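You operate a simulated robot arm through the tools that you are given. There is no shell and no other tool. Be economical: measure what you need, move in short steps, check, and stop when the job is done.

You run a simulated robot arm. Do the job below in one go: nothing can be reset, and whatever is moved stays where it is left.

Task
Put the strainer back together for the season.
Fine: basket into the pot, lid screwed tight, then open the skimmer and floor valves; pump stays off.
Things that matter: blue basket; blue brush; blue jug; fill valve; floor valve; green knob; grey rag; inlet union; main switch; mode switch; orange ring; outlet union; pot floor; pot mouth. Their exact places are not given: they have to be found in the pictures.

The check looks at the end state, three seconds after you hand in, the way a careful person would. Anything else that was tipped, shoved, dropped, spilled or broken makes it a failure. A push-on lid holds only when it is set on centred and level and pressed home; a screw cap is set on level and turned clockwise until tight.

Robot
A 6-joint arm with a two-finger parallel gripper on a trunk, on a base that drives. Base frame: it is fixed to the floor where the robot stands at the start and does not move with it; the origin is under the middle of the robot, x ahead of it, y to its left, z up. Lengths are in m, angles in rad, forces in N, time in s.
With the tool pointing down near the work surface it reaches from about 0.24 to 0.68 m from the robot's upright axis, wherever it stands. Its first joint turns from -2.897 to 2.897 rad. Places, roughly: blue basket [-1.5, 0.5, 1]; blue brush [-1.5, 0.5, 0.75]; blue jug [-1.5, 0.5, 0.5]; fill valve [0.9, -0.9, 1.1]; floor valve [0.9, -0.8, 0.4]; green knob [0.9, -0.5, 0.6]; grey rag [-1.5, 0.25, 0.75]; inlet union [0.8, -0.9, 0.2]; main switch [1, -0.5, 1.5]; mode switch [0.9, -0.4, 1.7]; orange ring [-1.5, 0.5, 1.25]; outlet union [0.8, -1.2, 0.3]; pot floor [0.8, -1, 0.1]; pot mouth [0.8, -1, 0.3]; return valve [0.9, -0.3, 0.5]; selector hub [0.4, -1.2, 0.6]. Payload 4.1 kg.
The tool frame sits at the grasp point between the pads (the TCP): z along the fingers, y along the line on which they close. The tips reach 0.023 m beyond it. The gripper opens to 0.094 m. The fingers are 0.038 m wide and 0.01 m thick; the gripper's body (0.054 by 0.096 m) begins 0.039 m behind the TCP.
Orientation is told as [roll, pitch, yaw] about the base's x, y, z axes, in that order, counted from this pose: with the fingers straight down and closing along the base's y, the tool's x points along the base's -x, its y along +y and its z along -z.

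Tools
- The arm moves only by the tool send_rows. Its argument "commands" is a list of rows, each a list of 7 numbers: the closure in counts, from 0 (fully open) to 255 (shut), then the shift along the tool's x, y, z in m, then the turn, a rotation vector about the tool's x, y, z in rad. In form: [[claw, dx, dy, dz, ax, ay, az], ...]. A call has 1 to 20 rows; each row is the pose to reach, as a shift and turn from the pose commanded when the call began, along the tool's axes at that moment. Each row takes 0.2 s and may step no farther than 0.05 m and 0.15 rad from the row before; otherwise, or with a gripper value out of range, the whole call is refused. Where a pose cannot be reached the arm comes as near as it can. A force on the tool above 60 N (or 10 N above the force at the start of the call, whichever is more), or a blocked arm, ends the call early, and 0.2 s more pass. Each finger travels about 0.045 m/s and halts on what it meets, pressing with about 35 N; the grip force reading is that of the motor and also rises with nothing between the fingers. The clock runs only during rows and for 0.2 s after the last one: add rows that repeat a pose to give the fingers time. It gives the time, the measured TCP pose, the force on the tool (base axes), the opening and the grip force at its end, in the units of the frame above (readings bear some noise), with the torque about the TCP (base axes, N m) and any sound that the robot's microphone picked up.
- Cameras (640 x 400 px; columns grow to the right, rows downward): "scene" is now at [0.0013, 0.1307, 1.2202]; the picture's right is [-0.50, -0.87, 0.00], its down [-0.73, 0.42, -0.54] and it looks along [0.47, -0.27, -0.84] (base axes); focal length 254 px, centre (320, 200). "wrist" rides on the gripper at [0.086, 0.016, -0.075] in the tool frame; the picture's right is [-0.18, 0.98, 0.00], its down [-0.58, -0.11, -0.81] and it looks along [-0.79, -0.15, 0.59] (tool axes); focal length 243 px, centre (320, 200).
- snapshot(camera): a new picture of that camera. The clock stands still meanwhile.
- lift_body(by): slides the trunk up (or, below 0, down) by that many m; the arm and the scene camera ride with it, the base frame stays. It gives what a move gives, with no picture.
- steer(legs): drives the robot by 1 to 6 legs, each [ahead, turn to the left] in m and rad, along the robot's own axes; the way and the turn of a leg run together, so that a leg with both is an arc; at most 1.5 m and 3.142 rad a leg. The arm and the cameras ride along, it lands a little off, and it stops where it bumps. It gives what a move gives.
- head_to(pan, tilt): turns the head with the scene camera to pan (to the left, within 2.705 rad either way) and tilt (down, from -0.506 to 1.204), counted from straight ahead of the robot. It gives what a move gives.
- pixel_to_xyz(camera, pixels): there is no depth. For up to 12 entries [column, row, z] of the newest picture of that camera ("zoom" is the newest enlarged one), the place [x, y] in the base frame at which the ray of that pixel passes the height z, good to about 0.002 m. The clock stands still meanwhile.
- enlarge(camera, box): a new picture of the part [left, top, right, bottom] of that camera's present view, enlarged. The clock stands still meanwhile.
- hand_in(): hands the job in; it is judged then, once.

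Go step by step. Measure first, check grasps and placings, and put right what went wrong. The budget is 80 turns and 68 pictures, counting those below and the enlarged ones. Unless the task says otherwise, let go and move clear before handing in, and close with one line.

The tools are called after "Emit:" as a command line: name --pt "numbers of a row" for each row, then --argument value for the rest, lists and objects as JSON in quotes. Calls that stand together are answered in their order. send_rows: Moves the arm, as the interface text tells. Its arguments: {"type":"object","properties":{"commands":{"type":"array","items":{"type":"array","items":{"type":"number"}}}},"required":["commands"]} The other tools are called the same way: lift_body (by) slides the trunk up or down; steer (legs) drives the base; head_to (pan, tilt) turns the head that bears the scene camera; snapshot (camera) takes a picture; pixel_to_xyz (camera, pixels) gives the place at which the rays of pixels pass given heights; enlarge (camera, box) takes an enlarged picture of a part of a camera's view; hand_in () hands the job in.

At the start:

```text
clock: 0.0
tool_pos: [0.448, -0.2125, 0.6501]
tool_rot: [-0.001, 0.0, 0.0]
contact_force: [0.1, 0.2, 0.2]
wrist_torque: [0.0, 0.03, 0.0]
grip_width: 0.094
finger_force: 0.1
trunk travel left (down, up): [-0.2, 0.39]
robot x, y, heading: [-0.003, -0.0009, 0.0]
head pan, tilt: [-0.522, 1.0]
```

scene: 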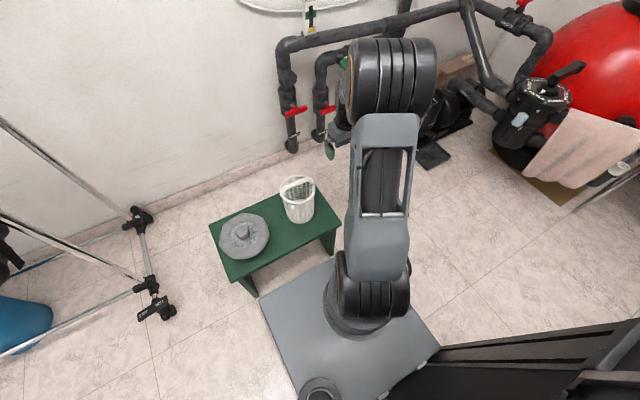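
wrist: 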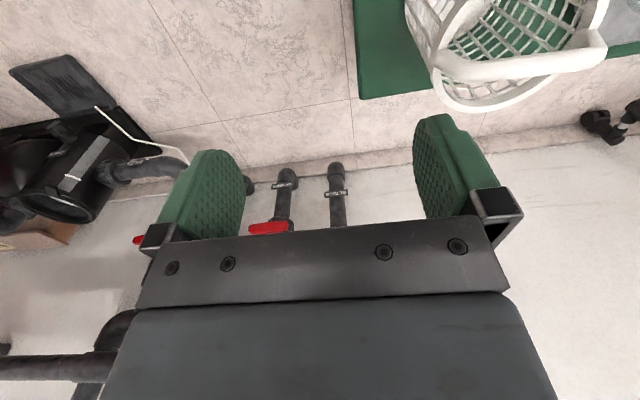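

The scene picture shows a bench with a white basket (300,200) and grey lid (243,236); the pump/pot sits behind the arm around (440,110). I'll look around for a better view of the pot, valves and the rest.

Emit:
head_to --pan -0.8 --tilt 0.6

Emit:
snapshot --camera "scene"

Emit:
head_to --pan -0.5 --tilt 0.0

Emit:
snapshot --camera "scene"

Emit:
head_to --pan 2.7 --tilt 0.3

Emit:
snapshot --camera "scene"

```text
clock: 0.9
tool_pos: [0.4484, -0.2134, 0.6503]
tool_rot: [-0.001, 0.0, 0.001]
contact_force: [0.0, 0.5, -0.2]
wrist_torque: [-0.01, 0.01, 0.04]
grip_width: 0.0941
finger_force: 0.0
trunk travel left (down, up): [-0.2, 0.39]
robot x, y, heading: [0.0016, -0.0003, -0.002]
head pan, tilt: [-0.799, 0.6]
```

```text
65 pictures are left
```

scene: 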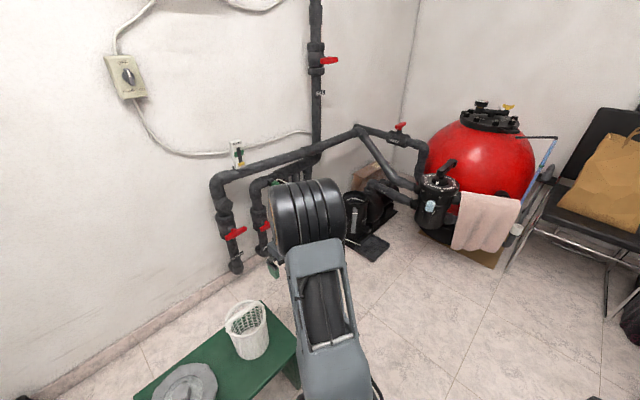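

```text
clock: 1.9
tool_pos: [0.4478, -0.2127, 0.6509]
tool_rot: [0.0, 0.0, -0.002]
contact_force: [0.4, -0.1, -0.5]
wrist_torque: [0.0, 0.03, 0.0]
grip_width: 0.0941
finger_force: 0.0
trunk travel left (down, up): [-0.2, 0.39]
robot x, y, heading: [0.0001, 0.0027, 0.001]
head pan, tilt: [-0.499, 0.0]
```

```text
64 pictures are left
```

scene: 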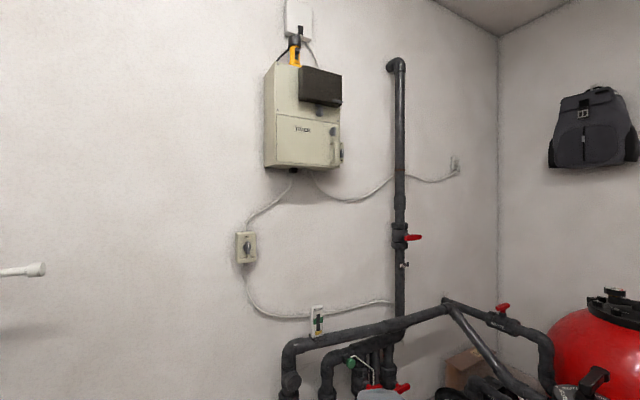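

```text
clock: 4.6
tool_pos: [0.4482, -0.2134, 0.6509]
tool_rot: [0.001, 0.0, 0.0]
contact_force: [-0.5, -0.2, -0.2]
wrist_torque: [-0.01, -0.01, 0.01]
grip_width: 0.094
finger_force: 0.1
trunk travel left (down, up): [-0.2, 0.39]
robot x, y, heading: [0.0057, 0.0015, 0.001]
head pan, tilt: [2.7, 0.3]
```

```text
63 pictures are left
```

scene: 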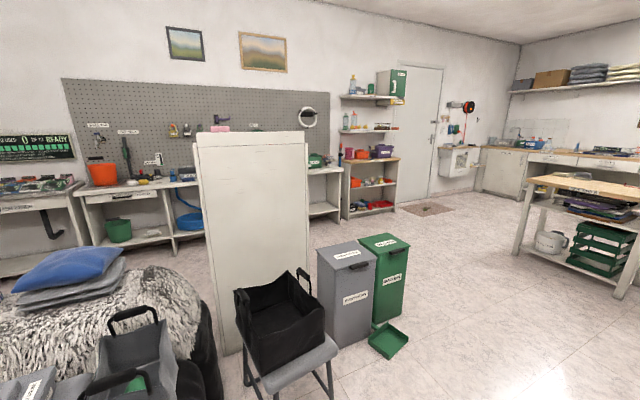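

The pot is at about (437,195) in the second picture, valves with red handles near (235,232) and (265,225); the white cabinet hides the shelf items. I'll take close looks at pot, bench and valves.

Emit:
head_to --pan -0.8 --tilt 0.6

Emit:
enlarge --camera "scene" --box '[340, 100, 540, 225]'

Emit:
enlarge --camera "scene" --box '[130, 120, 350, 258]'

Emit:
enlarge --camera "scene" --box '[120, 290, 296, 400]'

```text
clock: 7.5
tool_pos: [0.448, -0.2144, 0.6508]
tool_rot: [0.001, 0.0, 0.0]
contact_force: [-0.4, 0.5, -0.3]
wrist_torque: [-0.02, -0.02, -0.04]
grip_width: 0.0941
finger_force: 0.1
trunk travel left (down, up): [-0.2, 0.39]
robot x, y, heading: [0.0015, -0.0006, -0.003]
head pan, tilt: [-0.799, 0.6]
```

```text
3.20 times, centred on (440, 162) of scene
```

zoom: 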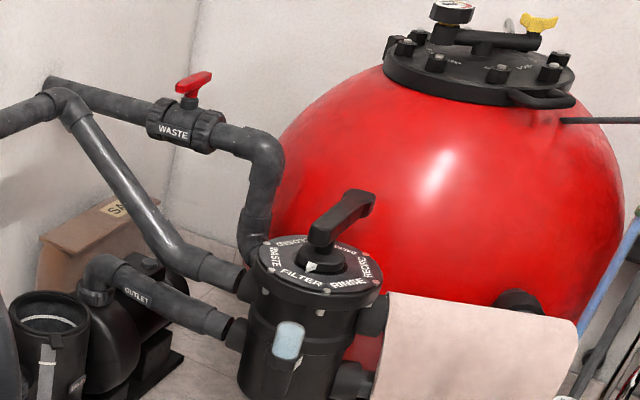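

```text
2.90 times, centred on (240, 189) of scene
```

zoom: 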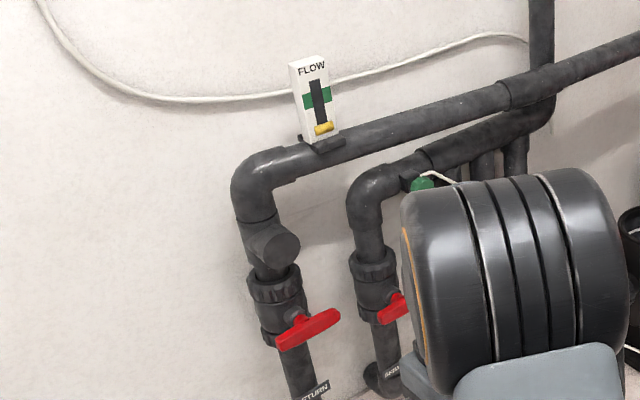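

```text
3.64 times, centred on (208, 345) of scene
```

zoom: 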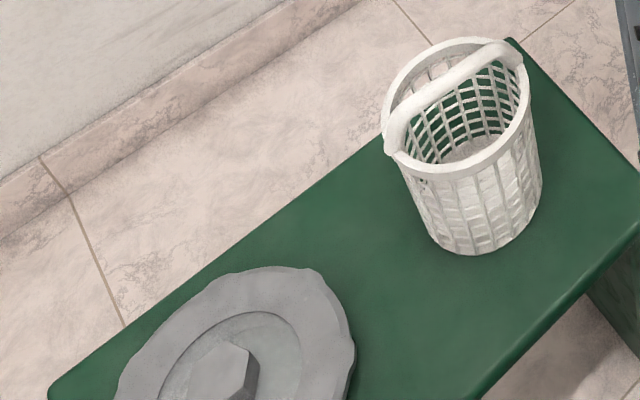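

The pot is the open black cylinder at zoom (48,330); three pipes have red handles. Now a steep look at the bench to measure basket and lid.

Emit:
head_to --pan -0.1 --tilt 1.0

Emit:
snapshot --camera "scene"

Emit:
snapshot --camera "wrist"

```text
clock: 8.6
tool_pos: [0.4479, -0.2133, 0.6503]
tool_rot: [-0.002, 0.0, 0.0]
contact_force: [-0.2, 0.0, -0.1]
wrist_torque: [0.01, 0.0, 0.0]
grip_width: 0.0939
finger_force: 0.1
trunk travel left (down, up): [-0.2, 0.39]
robot x, y, heading: [-0.0016, 0.0003, 0.002]
head pan, tilt: [-0.099, 1.0]
```

```text
59 pictures are left
```

scene: 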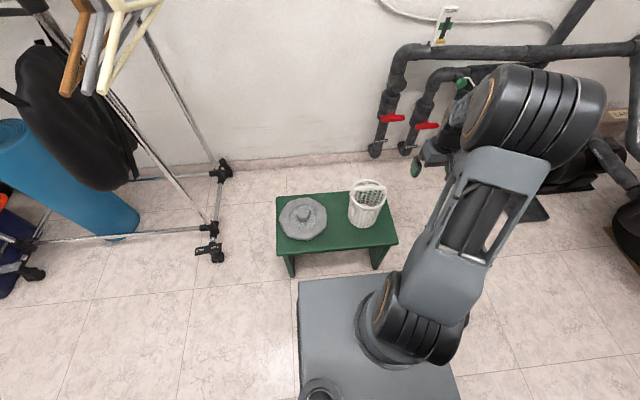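

```text
58 pictures are left
```

wrist: 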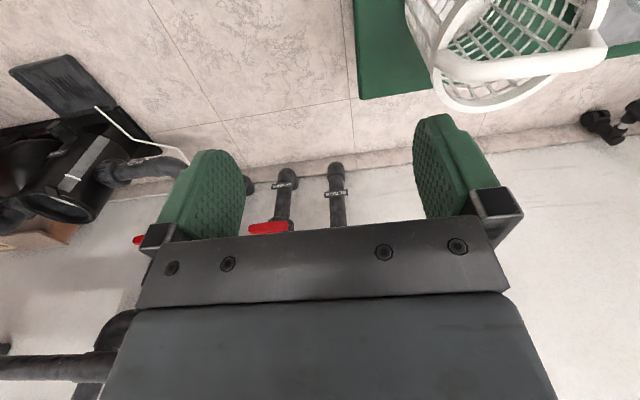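

Bench corners are at (397,243), (280,243); I'll compute places on both cameras to pin the bench height.

Emit:
pixel_to_xyz --camera "scene" --pixels '[[397, 243, 0.34], [279, 252, 0.34], [388, 191, 0.34], [277, 197, 0.34], [303, 216, 0.4], [303, 218, 0.34], [367, 186, 0.48], [367, 222, 0.34], [367, 186, 0.52], [350, 193, 0.48], [387, 193, 0.48]]'

Emit:
pixel_to_xyz --camera "wrist" --pixels '[[360, 99, 0.34], [360, 99, 0.2], [520, 68, 0.48], [520, 68, 0.52], [480, 105, 0.48], [470, 55, 0.48]]'

Emit:
enlarge --camera "scene" --box '[260, 160, 420, 260]'

```text
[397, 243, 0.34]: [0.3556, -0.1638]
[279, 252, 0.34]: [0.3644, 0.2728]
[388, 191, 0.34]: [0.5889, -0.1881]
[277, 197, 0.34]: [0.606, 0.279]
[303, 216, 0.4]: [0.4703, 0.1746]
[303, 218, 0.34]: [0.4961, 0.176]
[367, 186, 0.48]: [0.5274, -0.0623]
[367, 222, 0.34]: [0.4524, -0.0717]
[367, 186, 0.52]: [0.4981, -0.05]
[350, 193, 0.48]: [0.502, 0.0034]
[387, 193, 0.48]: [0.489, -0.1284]
```

```text
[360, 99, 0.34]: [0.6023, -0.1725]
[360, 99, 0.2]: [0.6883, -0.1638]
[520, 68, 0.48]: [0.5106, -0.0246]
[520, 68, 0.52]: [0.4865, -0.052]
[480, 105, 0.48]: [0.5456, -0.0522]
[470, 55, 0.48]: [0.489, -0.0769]
```

```text
4.00 times, centred on (340, 210) of scene
```

zoom: 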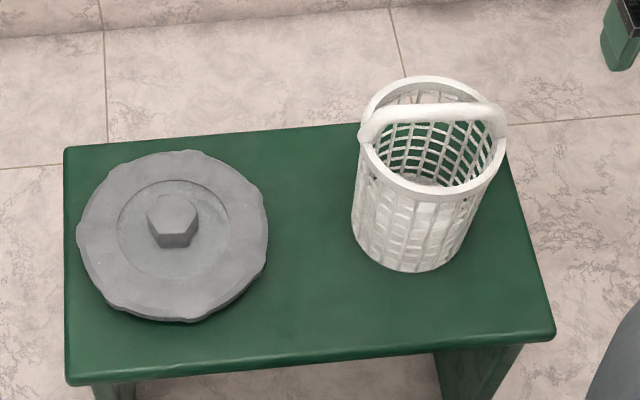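

The bench top is z≈0.34, basket around (0.49,-0.07) with handle along y at z≈0.5, lid at (0.48,0.176). Before grabbing I want the floor space to the right and the pot.

Emit:
head_to --pan -1.3 --tilt 0.9

Emit:
snapshot --camera "scene"

Emit:
pixel_to_xyz --camera "scene" --pixels '[[320, 200, 0], [200, 200, 0], [440, 200, 0], [320, 300, 0], [200, 100, 0], [320, 100, 0], [440, 100, 0], [500, 300, 0]]'

```text
clock: 10.0
tool_pos: [0.4479, -0.2142, 0.6506]
tool_rot: [0.0, 0.001, 0.0]
contact_force: [0.4, 0.5, 0.0]
wrist_torque: [0.01, -0.02, -0.01]
grip_width: 0.0939
finger_force: 0.1
trunk travel left (down, up): [-0.2, 0.39]
robot x, y, heading: [0.0004, -0.0058, -0.002]
head pan, tilt: [-1.3, 0.901]
```

```text
56 pictures are left
```

scene: 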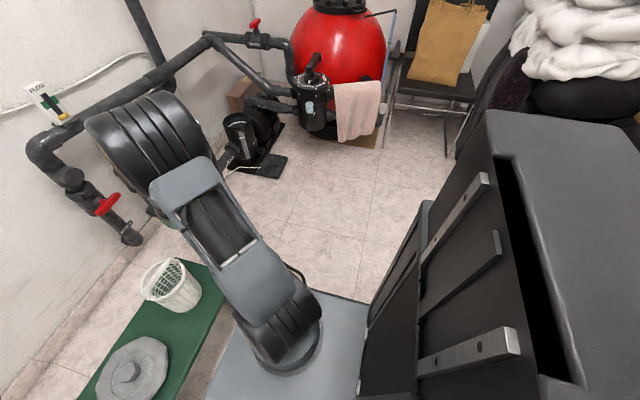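

```text
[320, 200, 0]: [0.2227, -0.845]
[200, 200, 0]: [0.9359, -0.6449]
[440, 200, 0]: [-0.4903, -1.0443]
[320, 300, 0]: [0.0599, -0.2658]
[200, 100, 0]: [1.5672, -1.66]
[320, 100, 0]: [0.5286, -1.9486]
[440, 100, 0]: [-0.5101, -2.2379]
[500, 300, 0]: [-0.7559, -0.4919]
```

The floor between me and the pump is free; the black structure right is my own trunk. I'll measure pad, selector and pot and look closer at the pot.

Emit:
enlarge --camera "scene" --box '[190, 70, 350, 190]'

Emit:
pixel_to_xyz --camera "scene" --pixels '[[286, 157, 0.0], [277, 178, 0.0], [237, 172, 0.0], [312, 130, 0.0], [378, 147, 0.0], [236, 120, 0.3], [132, 240, 0.0], [312, 95, 0.55], [360, 85, 0.4], [338, 140, 0.2]]'

```text
3.33 times, centred on (270, 130) of scene
```

zoom: 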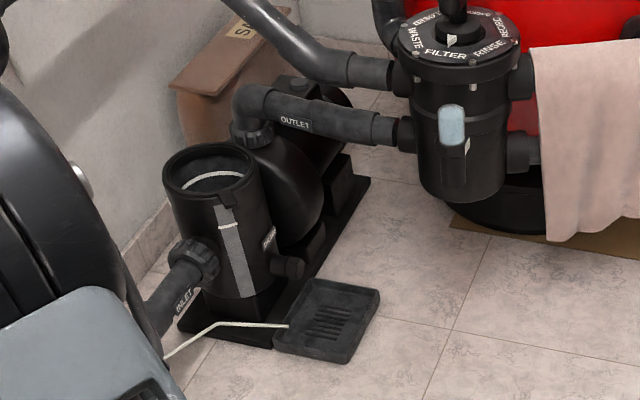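

```text
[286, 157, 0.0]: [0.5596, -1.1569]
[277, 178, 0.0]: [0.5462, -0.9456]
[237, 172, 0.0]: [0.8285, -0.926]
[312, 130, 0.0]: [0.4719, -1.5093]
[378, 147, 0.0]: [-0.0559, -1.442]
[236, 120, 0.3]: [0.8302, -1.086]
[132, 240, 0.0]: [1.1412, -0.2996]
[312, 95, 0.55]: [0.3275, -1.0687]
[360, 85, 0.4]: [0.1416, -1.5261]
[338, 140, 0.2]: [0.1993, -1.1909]
```

The pot (zoom 210,170) is open with its pan in front. I'll compute the handle's ends and take a fresh view for a precise grasp.

Emit:
head_to --pan -0.1 --tilt 1.0

Emit:
enlarge --camera "scene" --box '[330, 170, 410, 220]'

Emit:
send_rows --pt "0 0 0 0 0 0 0.14" --pt "0 0 0 0 0 0 0.28" --pt "0 0 0.02 0 0 0 0.42" --pt "0 0 0.05 0 0 0 0.56" --pt "0 0 0.08 0 0 0 0.7" --pt "0 -0.01 0.1 0 0 0 0.84" --pt "0 -0.02 0.13 0 0 0 0.98" --pt "0 -0.03 0.16 0 0 0 1.12" --pt "0 -0.04 0.163 0 0 0 1.26" --pt "0 -0.044 0.163 0 0 0 1.4" --pt "0 -0.044 0.163 0 0 0 1.5" --pt "0 -0.044 0.163 0 0 0 1.57"

Emit:
snapshot --camera "wrist"

Emit:
snapshot --camera "scene"

```text
clock: 11.4
tool_pos: [0.4478, -0.213, 0.6509]
tool_rot: [-0.001, -0.001, 0.0]
contact_force: [0.1, -0.6, -1.2]
wrist_torque: [0.0, 0.03, -0.02]
grip_width: 0.0939
finger_force: 0.1
trunk travel left (down, up): [-0.2, 0.39]
robot x, y, heading: [-0.0012, -0.0014, 0.001]
head pan, tilt: [-0.099, 1.0]
```

```text
8.00 times, centred on (370, 195) of scene
```

zoom: 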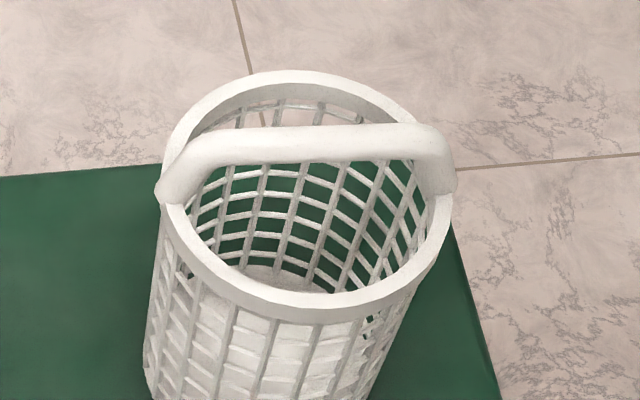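

```text
clock: 14.0
tool_pos: [0.4917, -0.0497, 0.6512]
tool_rot: [-0.001, 0.001, -1.572]
contact_force: [-0.4, -0.7, -0.2]
wrist_torque: [0.0, -0.02, 0.01]
grip_width: 0.0942
finger_force: 0.0
trunk travel left (down, up): [-0.2, 0.39]
robot x, y, heading: [-0.0002, 0.0004, 0.002]
head pan, tilt: [-0.099, 1.0]
```

```text
53 pictures are left
```

wrist: 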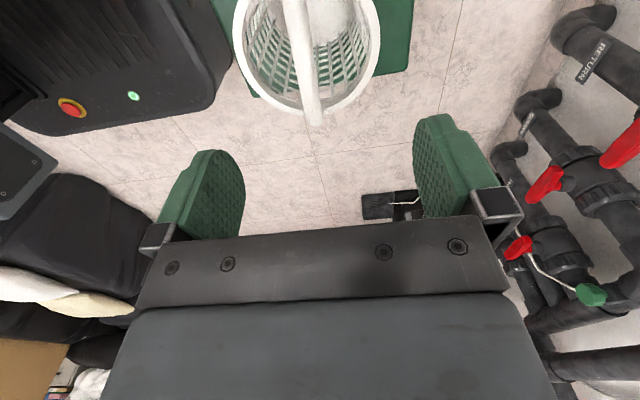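

```text
52 pictures are left
```

scene: 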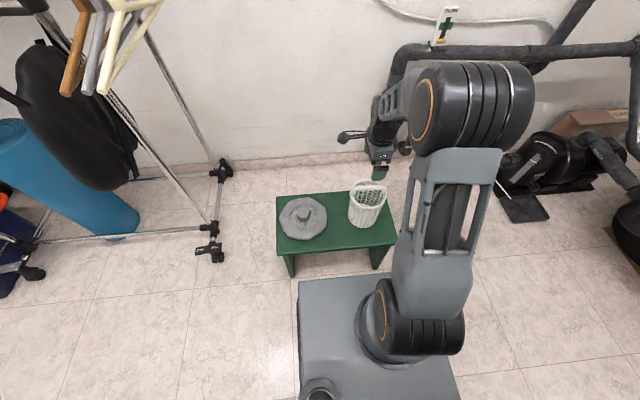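

The handle runs along image column in the wrist view (285,0)-(312,125). Computing its ends from both cameras.

Emit:
pixel_to_xyz --camera "zoom" --pixels '[[215, 150, 0.515], [410, 140, 0.515], [312, 144, 0.515], [172, 190, 0.49], [442, 175, 0.49], [310, 290, 0.49], [310, 85, 0.49]]'

Emit:
pixel_to_xyz --camera "wrist" --pixels '[[314, 115, 0.5], [314, 115, 0.515], [290, 20, 0.515], [300, 60, 0.515], [300, 60, 0.5]]'

```text
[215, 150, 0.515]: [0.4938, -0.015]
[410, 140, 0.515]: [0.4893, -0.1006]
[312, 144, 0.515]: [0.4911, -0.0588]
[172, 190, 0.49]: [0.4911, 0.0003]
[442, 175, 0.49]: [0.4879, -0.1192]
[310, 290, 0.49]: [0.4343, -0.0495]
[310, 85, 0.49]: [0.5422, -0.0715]
```

```text
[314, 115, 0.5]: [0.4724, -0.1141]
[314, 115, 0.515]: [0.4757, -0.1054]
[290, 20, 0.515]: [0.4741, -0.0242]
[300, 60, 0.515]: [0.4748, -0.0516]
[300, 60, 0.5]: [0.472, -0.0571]
```

Both views agree on the handle at x≈0.478, y≈-0.055, z≈0.53. I'll pre-close part way and come down above it, then look.

Emit:
send_rows --pt "120 -0.005 -0.013 0 0 0 0" --pt "120 -0.005 -0.013 0 0 0 0" --pt "120 -0.005 -0.013 0.02 0 0 0" --pt "120 -0.005 -0.013 0.05 0 0 0" --pt "120 -0.005 -0.013 0.07 0 0 0" --pt "120 -0.005 -0.013 0.085 0 0 0"

Emit:
snapshot --camera "wrist"

Emit:
enlarge --camera "scene" --box '[310, 130, 438, 210]'

```text
clock: 15.4
tool_pos: [0.4793, -0.0548, 0.5664]
tool_rot: [-0.001, 0.0, -1.569]
contact_force: [-0.8, -0.5, 0.6]
wrist_torque: [0.02, 0.0, 0.01]
grip_width: 0.0498
finger_force: 0.0
trunk travel left (down, up): [-0.2, 0.39]
robot x, y, heading: [0.0012, 0.0003, 0.002]
head pan, tilt: [-0.099, 1.0]
```

```text
51 pictures are left
```

wrist: 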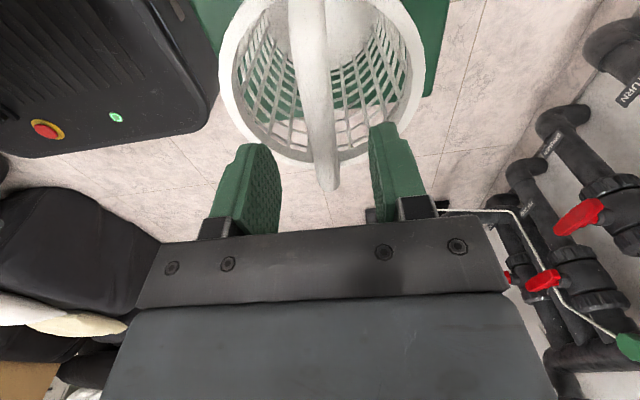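

```text
5.00 times, centred on (374, 170) of scene
```

zoom: 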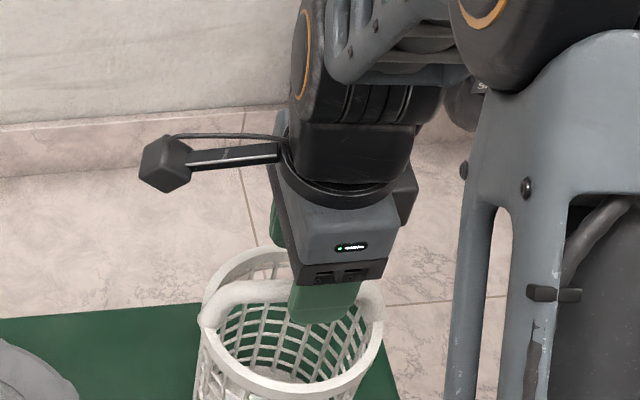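

The handle lies centred between the fingers (column ~318). Going down and closing.

Emit:
send_rows --pt "120 0 0 0.02 0 0 0" --pt "120 0 0 0.04 0 0 0" --pt "120 0 0 0.042 0 0 0" --pt "255 0 0 0.042 0 0 0" --pt "255 0 0 0.042 0 0 0" --pt "255 0 0 0.042 0 0 0" --pt "255 0 0 0.042 0 0 0"

Emit:
snapshot --camera "wrist"

```text
clock: 17.0
tool_pos: [0.4771, -0.0542, 0.5218]
tool_rot: [-0.001, 0.001, -1.57]
contact_force: [-0.4, 0.4, 0.1]
wrist_torque: [-0.01, 0.0, -0.01]
grip_width: 0.0149
finger_force: 34.8
trunk travel left (down, up): [-0.2, 0.39]
robot x, y, heading: [0.0001, -0.0004, 0.001]
head pan, tilt: [-0.099, 1.0]
```

```text
49 pictures are left
```

wrist: 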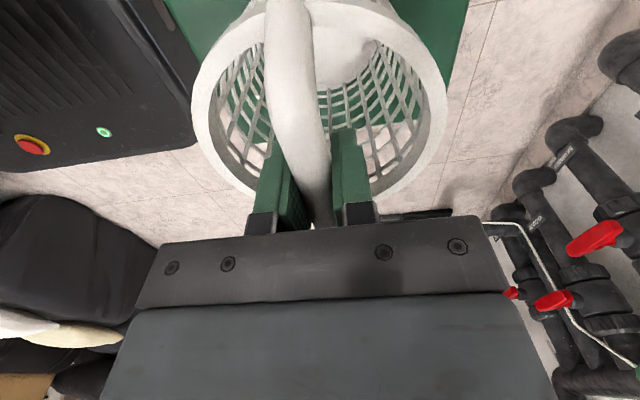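

The handle is held (15 mm, 35 N). I'll lift, then measure my own base's outline to plan the drive.

Emit:
send_rows --pt "255 0 0 -0.03 0 0 0" --pt "255 0 0 -0.07 0 0 0" --pt "255 0 0 -0.11 0 0 0" --pt "255 0 0 -0.15 0 0 0" --pt "255 0 0 -0.19 0 0 0" --pt "255 0 0 -0.19 0 0 0"

Emit:
snapshot --camera "scene"

Emit:
pixel_to_xyz --camera "scene" --pixels '[[298, 281, 0.2], [298, 281, 0.1], [298, 398, 0.2], [370, 310, 0.25], [445, 350, 0.2], [458, 395, 0.2]]'

```text
clock: 18.4
tool_pos: [0.4786, -0.0547, 0.7142]
tool_rot: [0.0, 0.001, -1.568]
contact_force: [0.2, -0.6, 0.0]
wrist_torque: [0.01, 0.01, -0.02]
grip_width: 0.0
finger_force: 34.8
trunk travel left (down, up): [-0.2, 0.39]
robot x, y, heading: [-0.0031, 0.0027, -0.0]
head pan, tilt: [-0.099, 1.0]
```

```text
48 pictures are left
```

scene: 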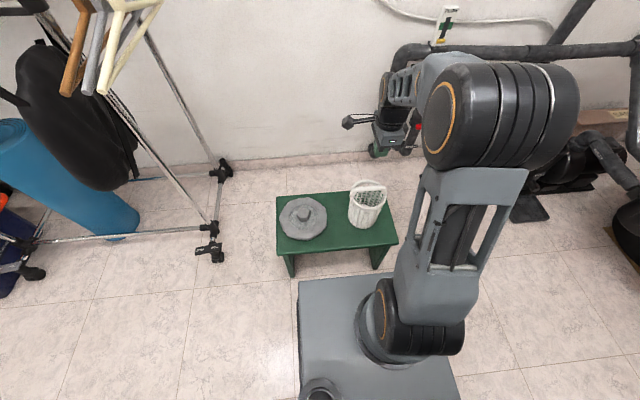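

```text
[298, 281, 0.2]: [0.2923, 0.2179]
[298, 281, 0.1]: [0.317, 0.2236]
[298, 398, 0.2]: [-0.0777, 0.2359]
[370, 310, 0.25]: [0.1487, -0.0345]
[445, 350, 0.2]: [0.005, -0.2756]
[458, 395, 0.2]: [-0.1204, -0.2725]
```

The basket slipped out (width 0): it still stands at (367,205), I gripped too high. I'll go back down 2 cm deeper and grip again.

Emit:
send_rows --pt "120 0 0 0.03 0 0 0" --pt "120 0 0 0.07 0 0 0" --pt "120 0 0 0.11 0 0 0" --pt "120 0 0 0.15 0 0 0" --pt "120 0 0 0.18 0 0 0" --pt "120 0 0 0.2 0 0 0" --pt "120 0 0 0.212 0 0 0" --pt "120 0 0 0.212 0 0 0" --pt "255 0 0 0.212 0 0 0" --pt "255 0 0 0.212 0 0 0" --pt "255 0 0 0.212 0 0 0" --pt "255 0 0 0.212 0 0 0"

Emit:
snapshot --camera "wrist"

```text
clock: 21.0
tool_pos: [0.4775, -0.0559, 0.5004]
tool_rot: [0.0, 0.001, -1.571]
contact_force: [0.4, -0.1, -0.1]
wrist_torque: [0.02, -0.02, 0.02]
grip_width: 0.015
finger_force: 35.0
trunk travel left (down, up): [-0.2, 0.39]
robot x, y, heading: [0.0015, 0.0004, -0.003]
head pan, tilt: [-0.099, 1.0]
```

```text
47 pictures are left
```

wrist: 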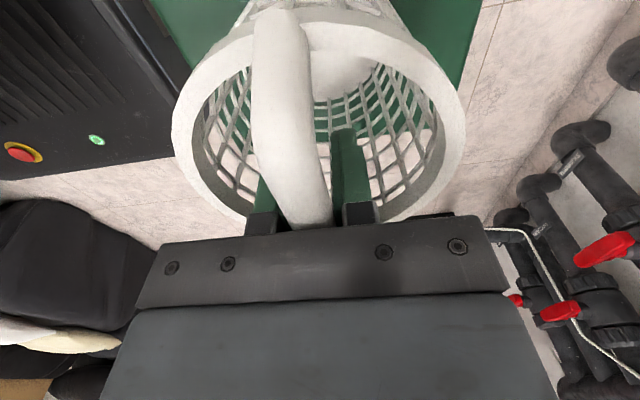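

Now gripped about the handle's middle height. Lift in small steps and check.

Emit:
send_rows --pt "255 0 0 -0.01 0 0 0" --pt "255 0 0 -0.03 0 0 0" --pt "255 0 0 -0.06 0 0 0" --pt "255 0 0 -0.1 0 0 0" --pt "255 0 0 -0.14 0 0 0" --pt "255 0 0 -0.18 0 0 0" --pt "255 0 0 -0.21 0 0 0" --pt "255 0 0 -0.21 0 0 0"

Emit:
snapshot --camera "wrist"

```text
clock: 22.8
tool_pos: [0.4784, -0.0554, 0.7111]
tool_rot: [-0.001, 0.0, -1.57]
contact_force: [0.1, 0.4, -1.1]
wrist_torque: [0.01, -0.02, 0.02]
grip_width: 0.015
finger_force: 35.2
trunk travel left (down, up): [-0.2, 0.39]
robot x, y, heading: [0.0018, 0.0028, -0.002]
head pan, tilt: [-0.099, 1.0]
```

```text
46 pictures are left
```

wrist: 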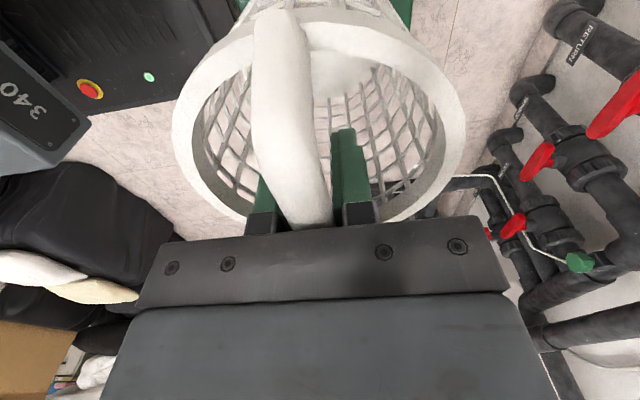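

The basket is held firmly (15 mm, bottom 0.160 below TCP). Now drive round the bench towards the pot, stopping short for a look.

Emit:
steer --legs '[[-0.1, 0], [0, -1.3], [0.4, 0], [0, 0.65], [0.3, 0]]'

Emit:
head_to --pan -0.1 --tilt 0.8

Emit:
snapshot --camera "scene"

Emit:
snapshot --camera "wrist"

```text
clock: 32.6
tool_pos: [0.5802, -0.9134, 0.7112]
tool_rot: [0.0, 0.0, -2.242]
contact_force: [-0.4, -0.1, -1.0]
wrist_torque: [-0.01, 0.01, 0.0]
grip_width: 0.0147
finger_force: 35.0
trunk travel left (down, up): [-0.2, 0.39]
robot x, y, heading: [0.2394, -0.5732, -0.674]
head pan, tilt: [-0.099, 1.0]
```

```text
clock: 33.4
tool_pos: [0.5797, -0.9143, 0.7104]
tool_rot: [0.0, -0.001, -2.243]
contact_force: [-0.3, 0.6, -1.0]
wrist_torque: [-0.02, -0.01, 0.01]
grip_width: 0.0149
finger_force: 35.2
trunk travel left (down, up): [-0.2, 0.39]
robot x, y, heading: [0.2414, -0.5705, -0.673]
head pan, tilt: [-0.099, 0.799]
```

```text
45 pictures are left
```

scene: 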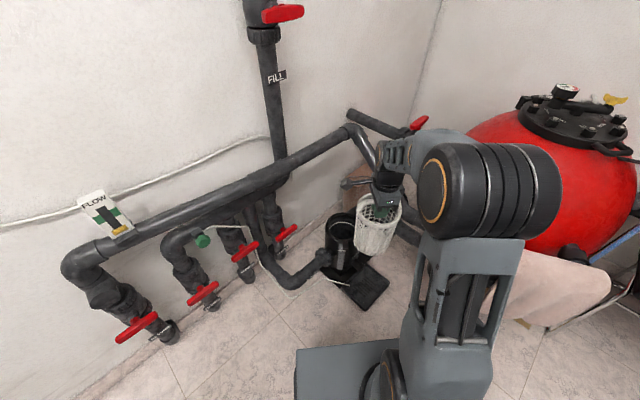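

```text
44 pictures are left
```

wrist: 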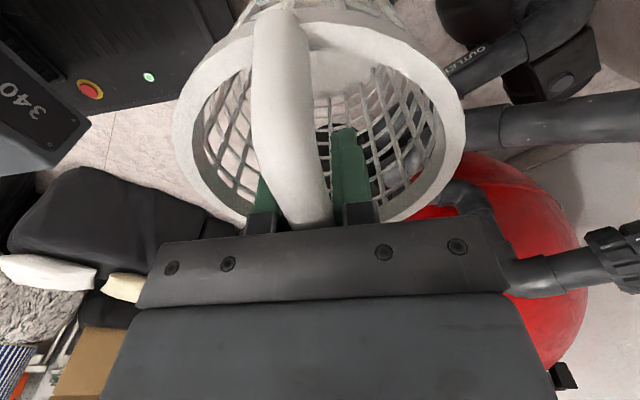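

From here the pot mouth is visible at about (340,220) next to the held basket, and a row of four red handles. Zooming on both.

Emit:
enlarge --camera "scene" --box '[290, 180, 418, 310]'

Emit:
enlarge --camera "scene" --box '[100, 200, 320, 350]'

```text
3.08 times, centred on (354, 245) of scene
```

zoom: 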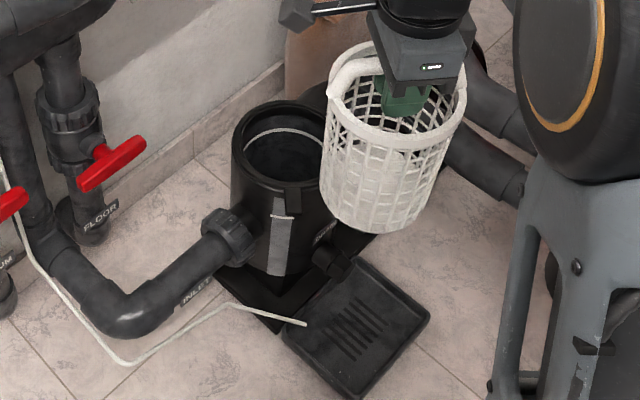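

```text
2.67 times, centred on (210, 275) of scene
```

zoom: 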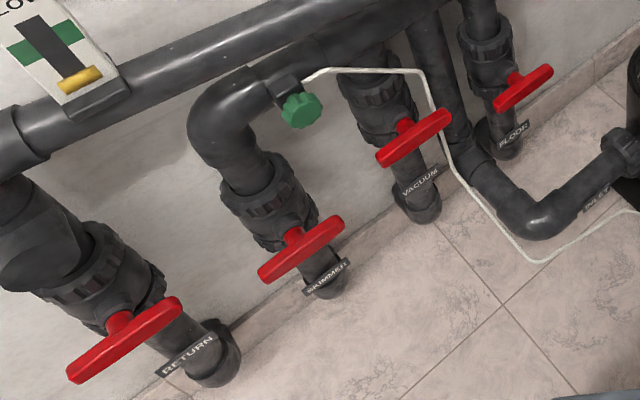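

Labels read RETURN, SKIMMER, VACUUM, FLOOR; all handles lie crosswise (closed). I'll raise the basket so the pot mouth is unobstructed and measure.

Emit:
send_rows --pt "255 0 0 -0.03 0 0 0" --pt "255 0 0 -0.07 0 0 0" --pt "255 0 0 -0.11 0 0 0" --pt "255 0 0 -0.15 0 0 0" --pt "255 0 0 -0.15 0 0 0"

Emit:
enlarge --camera "scene" --box '[290, 170, 418, 250]'

```text
clock: 34.6
tool_pos: [0.5795, -0.9147, 0.8589]
tool_rot: [0.0, 0.001, -2.241]
contact_force: [0.1, -0.1, -1.5]
wrist_torque: [-0.02, 0.0, 0.01]
grip_width: 0.0149
finger_force: 35.2
trunk travel left (down, up): [-0.2, 0.39]
robot x, y, heading: [0.2402, -0.5725, -0.675]
head pan, tilt: [-0.099, 0.799]
```

```text
5.00 times, centred on (354, 210) of scene
```

zoom: 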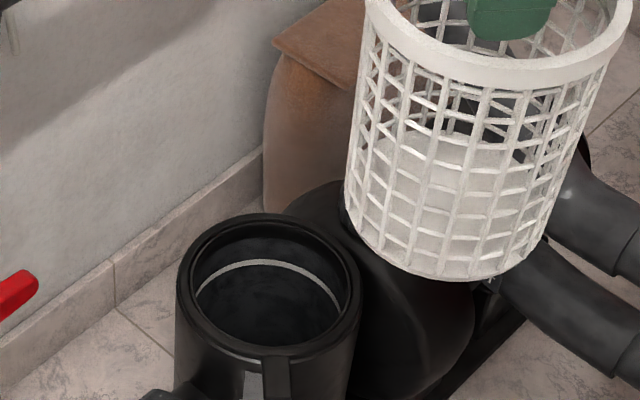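

The mouth's outer rim spans columns 177–362 and rows 213–357 of the zoom. Converting at candidate heights.

Emit:
pixel_to_xyz --camera "zoom" --pixels '[[177, 288, 0.3], [362, 288, 0.3], [265, 213, 0.3], [275, 357, 0.3], [190, 286, 0.3], [350, 286, 0.3], [268, 285, 0.3], [268, 285, 0.28], [268, 285, 0.32], [197, 310, 0.2], [343, 310, 0.2]]'

Emit:
snapshot --camera "scene"

```text
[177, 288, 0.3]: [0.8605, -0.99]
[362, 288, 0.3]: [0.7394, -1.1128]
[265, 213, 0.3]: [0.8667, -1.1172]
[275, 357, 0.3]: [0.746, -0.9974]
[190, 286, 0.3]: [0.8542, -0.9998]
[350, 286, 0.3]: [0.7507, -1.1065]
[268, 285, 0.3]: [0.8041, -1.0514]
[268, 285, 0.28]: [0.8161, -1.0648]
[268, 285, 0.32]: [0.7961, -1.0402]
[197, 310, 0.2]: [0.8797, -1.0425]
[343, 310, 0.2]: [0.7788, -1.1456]
```

```text
40 pictures are left
```

scene: 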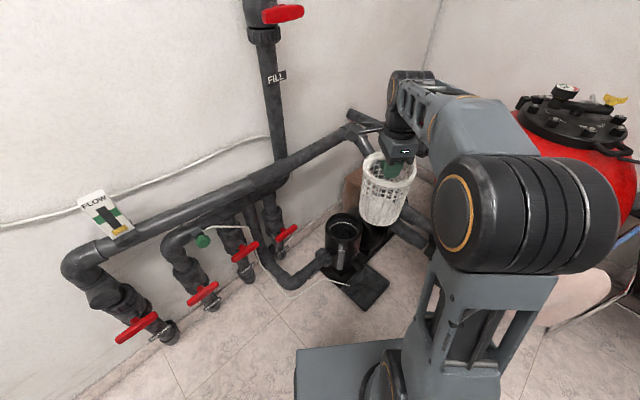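

Pot centre is about (0.803,-1.055) if the mouth is at z=0.30. I'll measure the pan's corners against my base before creeping forward.

Emit:
pixel_to_xyz --camera "scene" --pixels '[[367, 309, 0.02], [340, 288, 0.02], [390, 283, 0.02], [296, 350, 0.2], [388, 341, 0.2], [343, 228, 0.3], [344, 222, 0.3]]'

```text
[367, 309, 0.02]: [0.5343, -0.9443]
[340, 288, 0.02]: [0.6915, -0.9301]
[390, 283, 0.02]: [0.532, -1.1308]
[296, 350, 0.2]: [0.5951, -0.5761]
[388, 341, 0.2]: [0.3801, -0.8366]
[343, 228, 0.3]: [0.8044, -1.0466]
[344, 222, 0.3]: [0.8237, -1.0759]
```

Pan's nearest corner is 0.18 m ahead of my base front, so 0.12 m forward is safe. Then I'll turn the gripper back so the wrist camera looks outward, offset to the left of... the pot kept at one side.

Emit:
steer --legs '[[0.11, 0]]'

Emit:
send_rows --pt "255 0.0 0 0 0 0 -0.14" --pt "255 0.0 0 0 0 0 -0.28" --pt "255 0 -0.02 0 0 0 -0.42" --pt "255 0 -0.04 0 0 0 -0.56" --pt "255 0 -0.06 0 0 0 -0.7" --pt "255 0 -0.08 0 0 0 -0.84" --pt "255 0 -0.1 0 0 0 -0.98" --pt "255 0 -0.1 0 0 0 -1.12" --pt "255 0 -0.1 0 0 0 -1.26" --pt "255 0 -0.1 0 0 0 -1.4" --pt "255 0 -0.1 0 0 0 -1.5" --pt "255 0 -0.1 0 0 0 -1.57"

Emit:
snapshot --camera "wrist"

Emit:
snapshot --camera "scene"

```text
clock: 35.8
tool_pos: [0.6673, -0.9848, 0.8588]
tool_rot: [-0.001, 0.0, -2.245]
contact_force: [0.1, -0.8, -1.6]
wrist_torque: [-0.01, -0.03, -0.01]
grip_width: 0.0152
finger_force: 35.4
trunk travel left (down, up): [-0.2, 0.39]
robot x, y, heading: [0.3247, -0.6478, -0.672]
head pan, tilt: [-0.099, 0.799]
```

```text
clock: 38.4
tool_pos: [0.59, -0.9226, 0.8578]
tool_rot: [0.0, -0.002, -0.673]
contact_force: [0.2, -0.1, -1.3]
wrist_torque: [0.0, 0.02, 0.0]
grip_width: 0.0151
finger_force: 35.2
trunk travel left (down, up): [-0.2, 0.39]
robot x, y, heading: [0.3254, -0.6445, -0.673]
head pan, tilt: [-0.099, 0.799]
```

```text
39 pictures are left
```

wrist: 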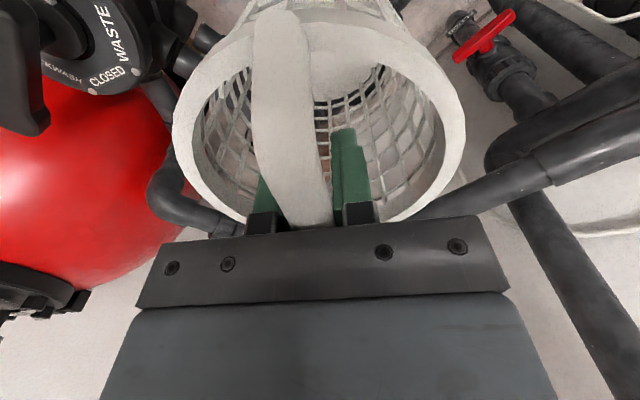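

```text
38 pictures are left
```

scene: 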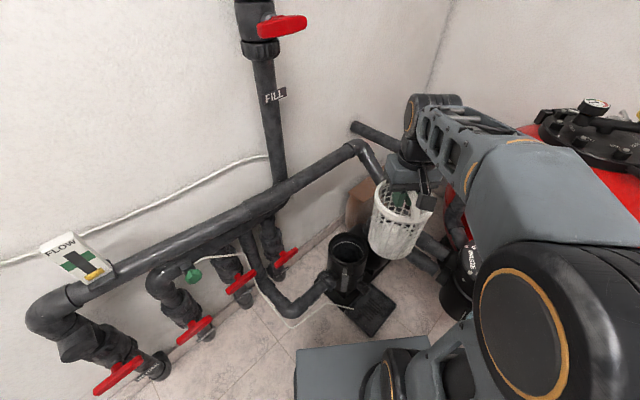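

The wrist camera sees only over the pot, so I'll triangulate the mouth with the scene camera at two trunk heights.

Emit:
lift_body --by -0.15

Emit:
enlarge --camera "scene" --box '[290, 150, 418, 230]'

```text
clock: 40.1
tool_pos: [0.5903, -0.9227, 0.7081]
tool_rot: [-0.002, -0.001, -0.674]
contact_force: [-0.2, -0.7, -1.8]
wrist_torque: [0.01, -0.02, -0.01]
grip_width: 0.0149
finger_force: 35.2
trunk travel left (down, up): [-0.05, 0.54]
robot x, y, heading: [0.3297, -0.6455, -0.676]
head pan, tilt: [-0.099, 0.799]
```

```text
5.00 times, centred on (354, 190) of scene
```

zoom: 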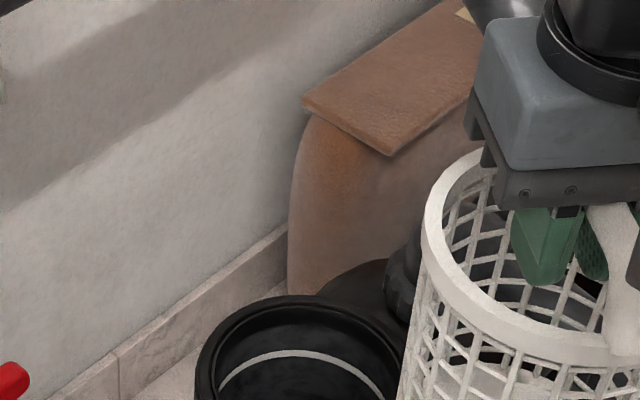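

Emit:
enlarge --camera "scene" --box '[280, 180, 408, 260]'

Emit:
pixel_to_xyz --camera "zoom" --pixels '[[320, 200, 0.3]]'

```text
5.00 times, centred on (344, 220) of scene
```

zoom: 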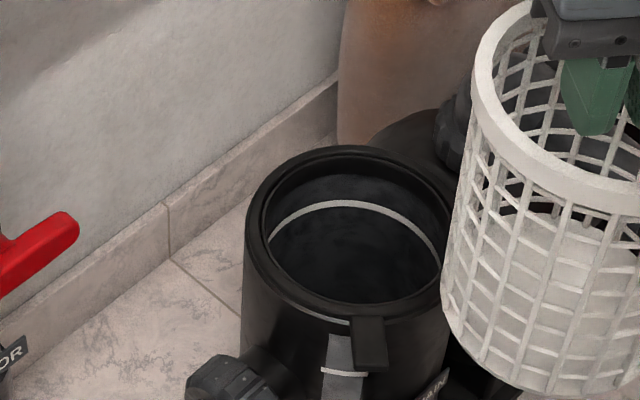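

```text
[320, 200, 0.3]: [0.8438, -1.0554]
```

Rim here: left 244, right ~454, top 146, bottom ~315. Computing, then raising the trunk for the second view.

Emit:
pixel_to_xyz --camera "zoom" --pixels '[[244, 225, 0.3], [454, 225, 0.3], [343, 146, 0.3], [355, 316, 0.3], [244, 225, 0.27], [454, 225, 0.27], [343, 146, 0.27], [355, 316, 0.27], [244, 225, 0.33], [454, 225, 0.33], [343, 146, 0.33], [355, 316, 0.33]]'

Emit:
lift_body --by 0.5

Emit:
enlarge --camera "scene" --box '[290, 190, 418, 270]'

```text
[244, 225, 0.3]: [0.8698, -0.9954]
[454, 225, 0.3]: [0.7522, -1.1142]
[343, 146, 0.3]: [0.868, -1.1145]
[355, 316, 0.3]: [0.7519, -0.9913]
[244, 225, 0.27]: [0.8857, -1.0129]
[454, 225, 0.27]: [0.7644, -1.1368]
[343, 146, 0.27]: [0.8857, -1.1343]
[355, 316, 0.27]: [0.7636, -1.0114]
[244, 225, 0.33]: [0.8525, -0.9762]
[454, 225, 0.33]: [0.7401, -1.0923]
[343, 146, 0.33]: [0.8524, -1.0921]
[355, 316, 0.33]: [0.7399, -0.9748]
```

```text
refused: 0.5 is not a number from -0.4 to 0.4
```

```text
5.00 times, centred on (354, 230) of scene
```

zoom: 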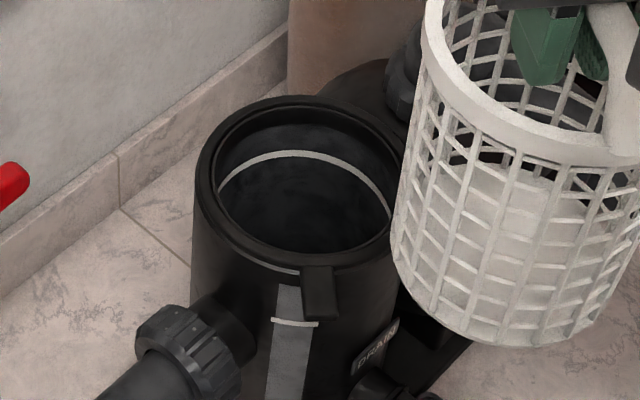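

Emit:
lift_body --by 0.4

Emit:
enlarge --camera "scene" --box '[290, 190, 418, 270]'

```text
clock: 44.0
tool_pos: [0.5902, -0.9231, 1.109]
tool_rot: [0.001, 0.0, -0.673]
contact_force: [0.8, -0.5, -1.3]
wrist_torque: [-0.01, 0.03, 0.03]
grip_width: 0.0149
finger_force: 34.6
trunk travel left (down, up): [-0.45, 0.14]
robot x, y, heading: [0.3326, -0.6438, -0.67]
head pan, tilt: [-0.099, 0.799]
```

```text
5.00 times, centred on (354, 230) of scene
```

zoom: 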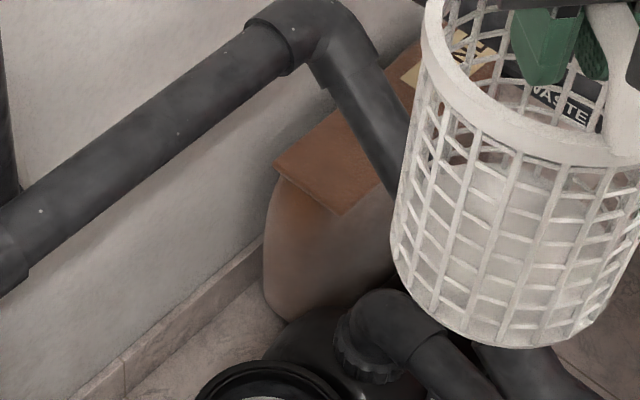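

Emit:
enlarge --camera "scene" --box '[280, 240, 408, 320]'

```text
5.00 times, centred on (344, 280) of scene
```

zoom: 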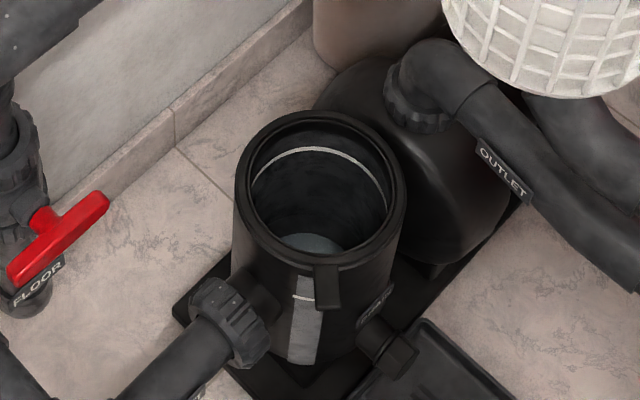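

Rim in this view: left 235, right 406, top 109, bottom 268.

Emit:
pixel_to_xyz --camera "zoom" --pixels '[[235, 187, 0.3], [406, 187, 0.3], [320, 109, 0.3], [326, 268, 0.3], [235, 187, 0.27], [406, 187, 0.27], [320, 109, 0.27], [326, 268, 0.27], [250, 187, 0.3], [390, 187, 0.3]]'

```text
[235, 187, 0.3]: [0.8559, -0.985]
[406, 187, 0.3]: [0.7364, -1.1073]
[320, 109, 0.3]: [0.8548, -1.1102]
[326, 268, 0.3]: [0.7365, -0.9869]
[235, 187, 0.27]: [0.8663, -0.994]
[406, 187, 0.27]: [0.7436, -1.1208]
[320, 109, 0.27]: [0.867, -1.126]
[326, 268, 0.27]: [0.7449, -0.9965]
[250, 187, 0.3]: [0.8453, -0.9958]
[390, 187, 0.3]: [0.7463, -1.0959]
```

Two heights suggest mouth z≈0.33 and centre ≈(0.79,-1.034), but with ~1–2 cm uncertainty. I'll get a close oblique wrist view past the basket to sharpen it.

Emit:
lift_body --by -0.35

Emit:
send_rows --pt "255 0 0.01 0.01 0 0 0.14" --pt "255 0 0.02 0.02 0 0 0.28" --pt "255 0 0.04 0.03 0 0 0.42" --pt "255 0 0.05 0.04 0 0 0.56" --pt "255 0 0.06 0.05 0 0 0.7" --pt "255 0 0.07 0.06 0 0 0.84" --pt "255 0 0.08 0.07 0 0 0.98" --pt "255 0 0.09 0.08 0 0 1.12" --pt "255 0.005 0.1 0.09 0 0 1.26" --pt "255 0.01 0.11 0.1 0 0 1.4" --pt "255 0.013 0.12 0.1 0 0 1.5" --pt "255 0.013 0.12 0.1 0 0 1.57" --pt "255 0.013 0.12 0.1 0 0 1.57"

Emit:
snapshot --camera "wrist"

```text
clock: 47.4
tool_pos: [0.5888, -0.9229, 0.7585]
tool_rot: [0.0, 0.0, -0.672]
contact_force: [0.6, -1.1, -0.6]
wrist_torque: [0.01, -0.01, -0.01]
grip_width: 0.0148
finger_force: 34.5
trunk travel left (down, up): [-0.1, 0.49]
robot x, y, heading: [0.3277, -0.6439, -0.671]
head pan, tilt: [-0.099, 0.799]
```

```text
clock: 50.2
tool_pos: [0.6546, -0.8203, 0.6583]
tool_rot: [0.0, 0.0, -2.246]
contact_force: [0.4, 0.4, -1.1]
wrist_torque: [0.03, 0.01, 0.02]
grip_width: 0.0151
finger_force: 34.9
trunk travel left (down, up): [-0.1, 0.49]
robot x, y, heading: [0.3295, -0.643, -0.675]
head pan, tilt: [-0.099, 0.799]
```

```text
32 pictures are left
```

wrist: 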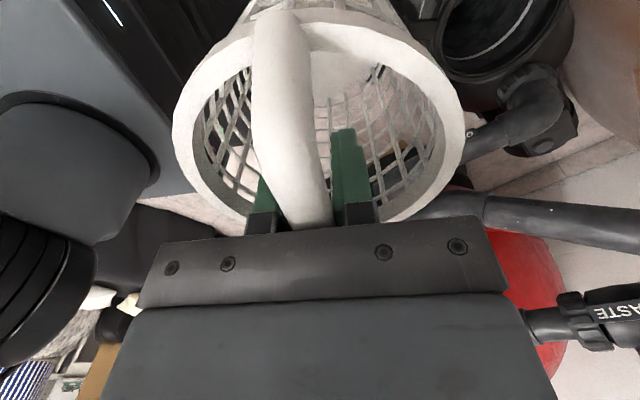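

The pot rim shows at top right (right edge ~(575,15), far edge ~(500,83)). Enlarging to read the rim points.

Emit:
enlarge --camera "wrist" --box '[420, 0, 600, 112]'

```text
3.56 times, centred on (510, 56) of wrist
```

zoom: 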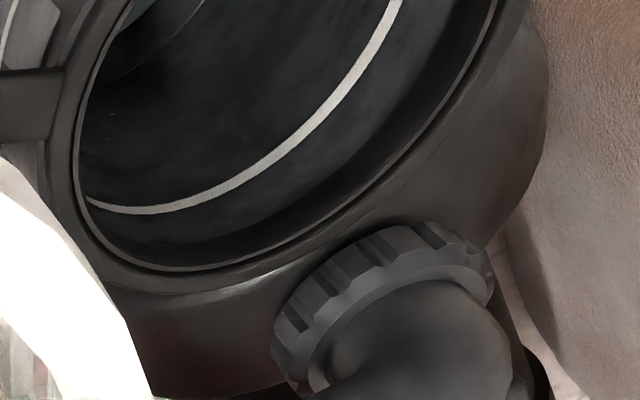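

Emit:
pixel_to_xyz --camera "zoom" --pixels '[[497, 0, 0.33], [400, 138, 0.33], [255, 249, 0.33], [160, 271, 0.33], [90, 222, 0.33], [77, 150, 0.33], [497, 0, 0.3], [400, 138, 0.3], [255, 249, 0.3], [160, 271, 0.3], [90, 222, 0.3], [77, 150, 0.3]]'

```text
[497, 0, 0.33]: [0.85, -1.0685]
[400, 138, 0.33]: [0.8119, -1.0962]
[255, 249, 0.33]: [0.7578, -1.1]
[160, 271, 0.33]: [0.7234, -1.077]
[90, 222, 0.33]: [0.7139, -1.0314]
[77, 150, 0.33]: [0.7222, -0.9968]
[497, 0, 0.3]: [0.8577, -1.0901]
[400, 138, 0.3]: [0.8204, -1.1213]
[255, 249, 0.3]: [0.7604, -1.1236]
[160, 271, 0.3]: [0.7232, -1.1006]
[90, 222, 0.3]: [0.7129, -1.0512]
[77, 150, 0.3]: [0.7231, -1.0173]
```

Circle fits from three views agree on mouth centre ≈(0.787,-1.031), z≈0.335, inner radius ≈0.07. Checking the diagonal pipe's clearance by ray.

Emit:
pixel_to_xyz --camera "wrist" --pixels '[[640, 230, 0.7], [640, 230, 0.6], [540, 215, 0.6], [540, 215, 0.5], [440, 205, 0.6], [440, 205, 0.5]]'

Emit:
snapshot --camera "scene"

```text
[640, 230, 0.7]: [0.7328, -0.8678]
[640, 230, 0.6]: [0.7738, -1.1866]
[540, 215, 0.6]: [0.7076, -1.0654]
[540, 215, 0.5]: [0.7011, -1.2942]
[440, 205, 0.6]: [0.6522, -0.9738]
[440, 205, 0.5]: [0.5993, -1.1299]
```

```text
30 pictures are left
```

scene: 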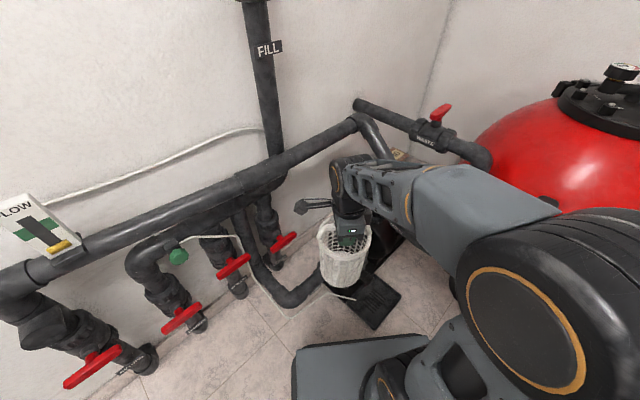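

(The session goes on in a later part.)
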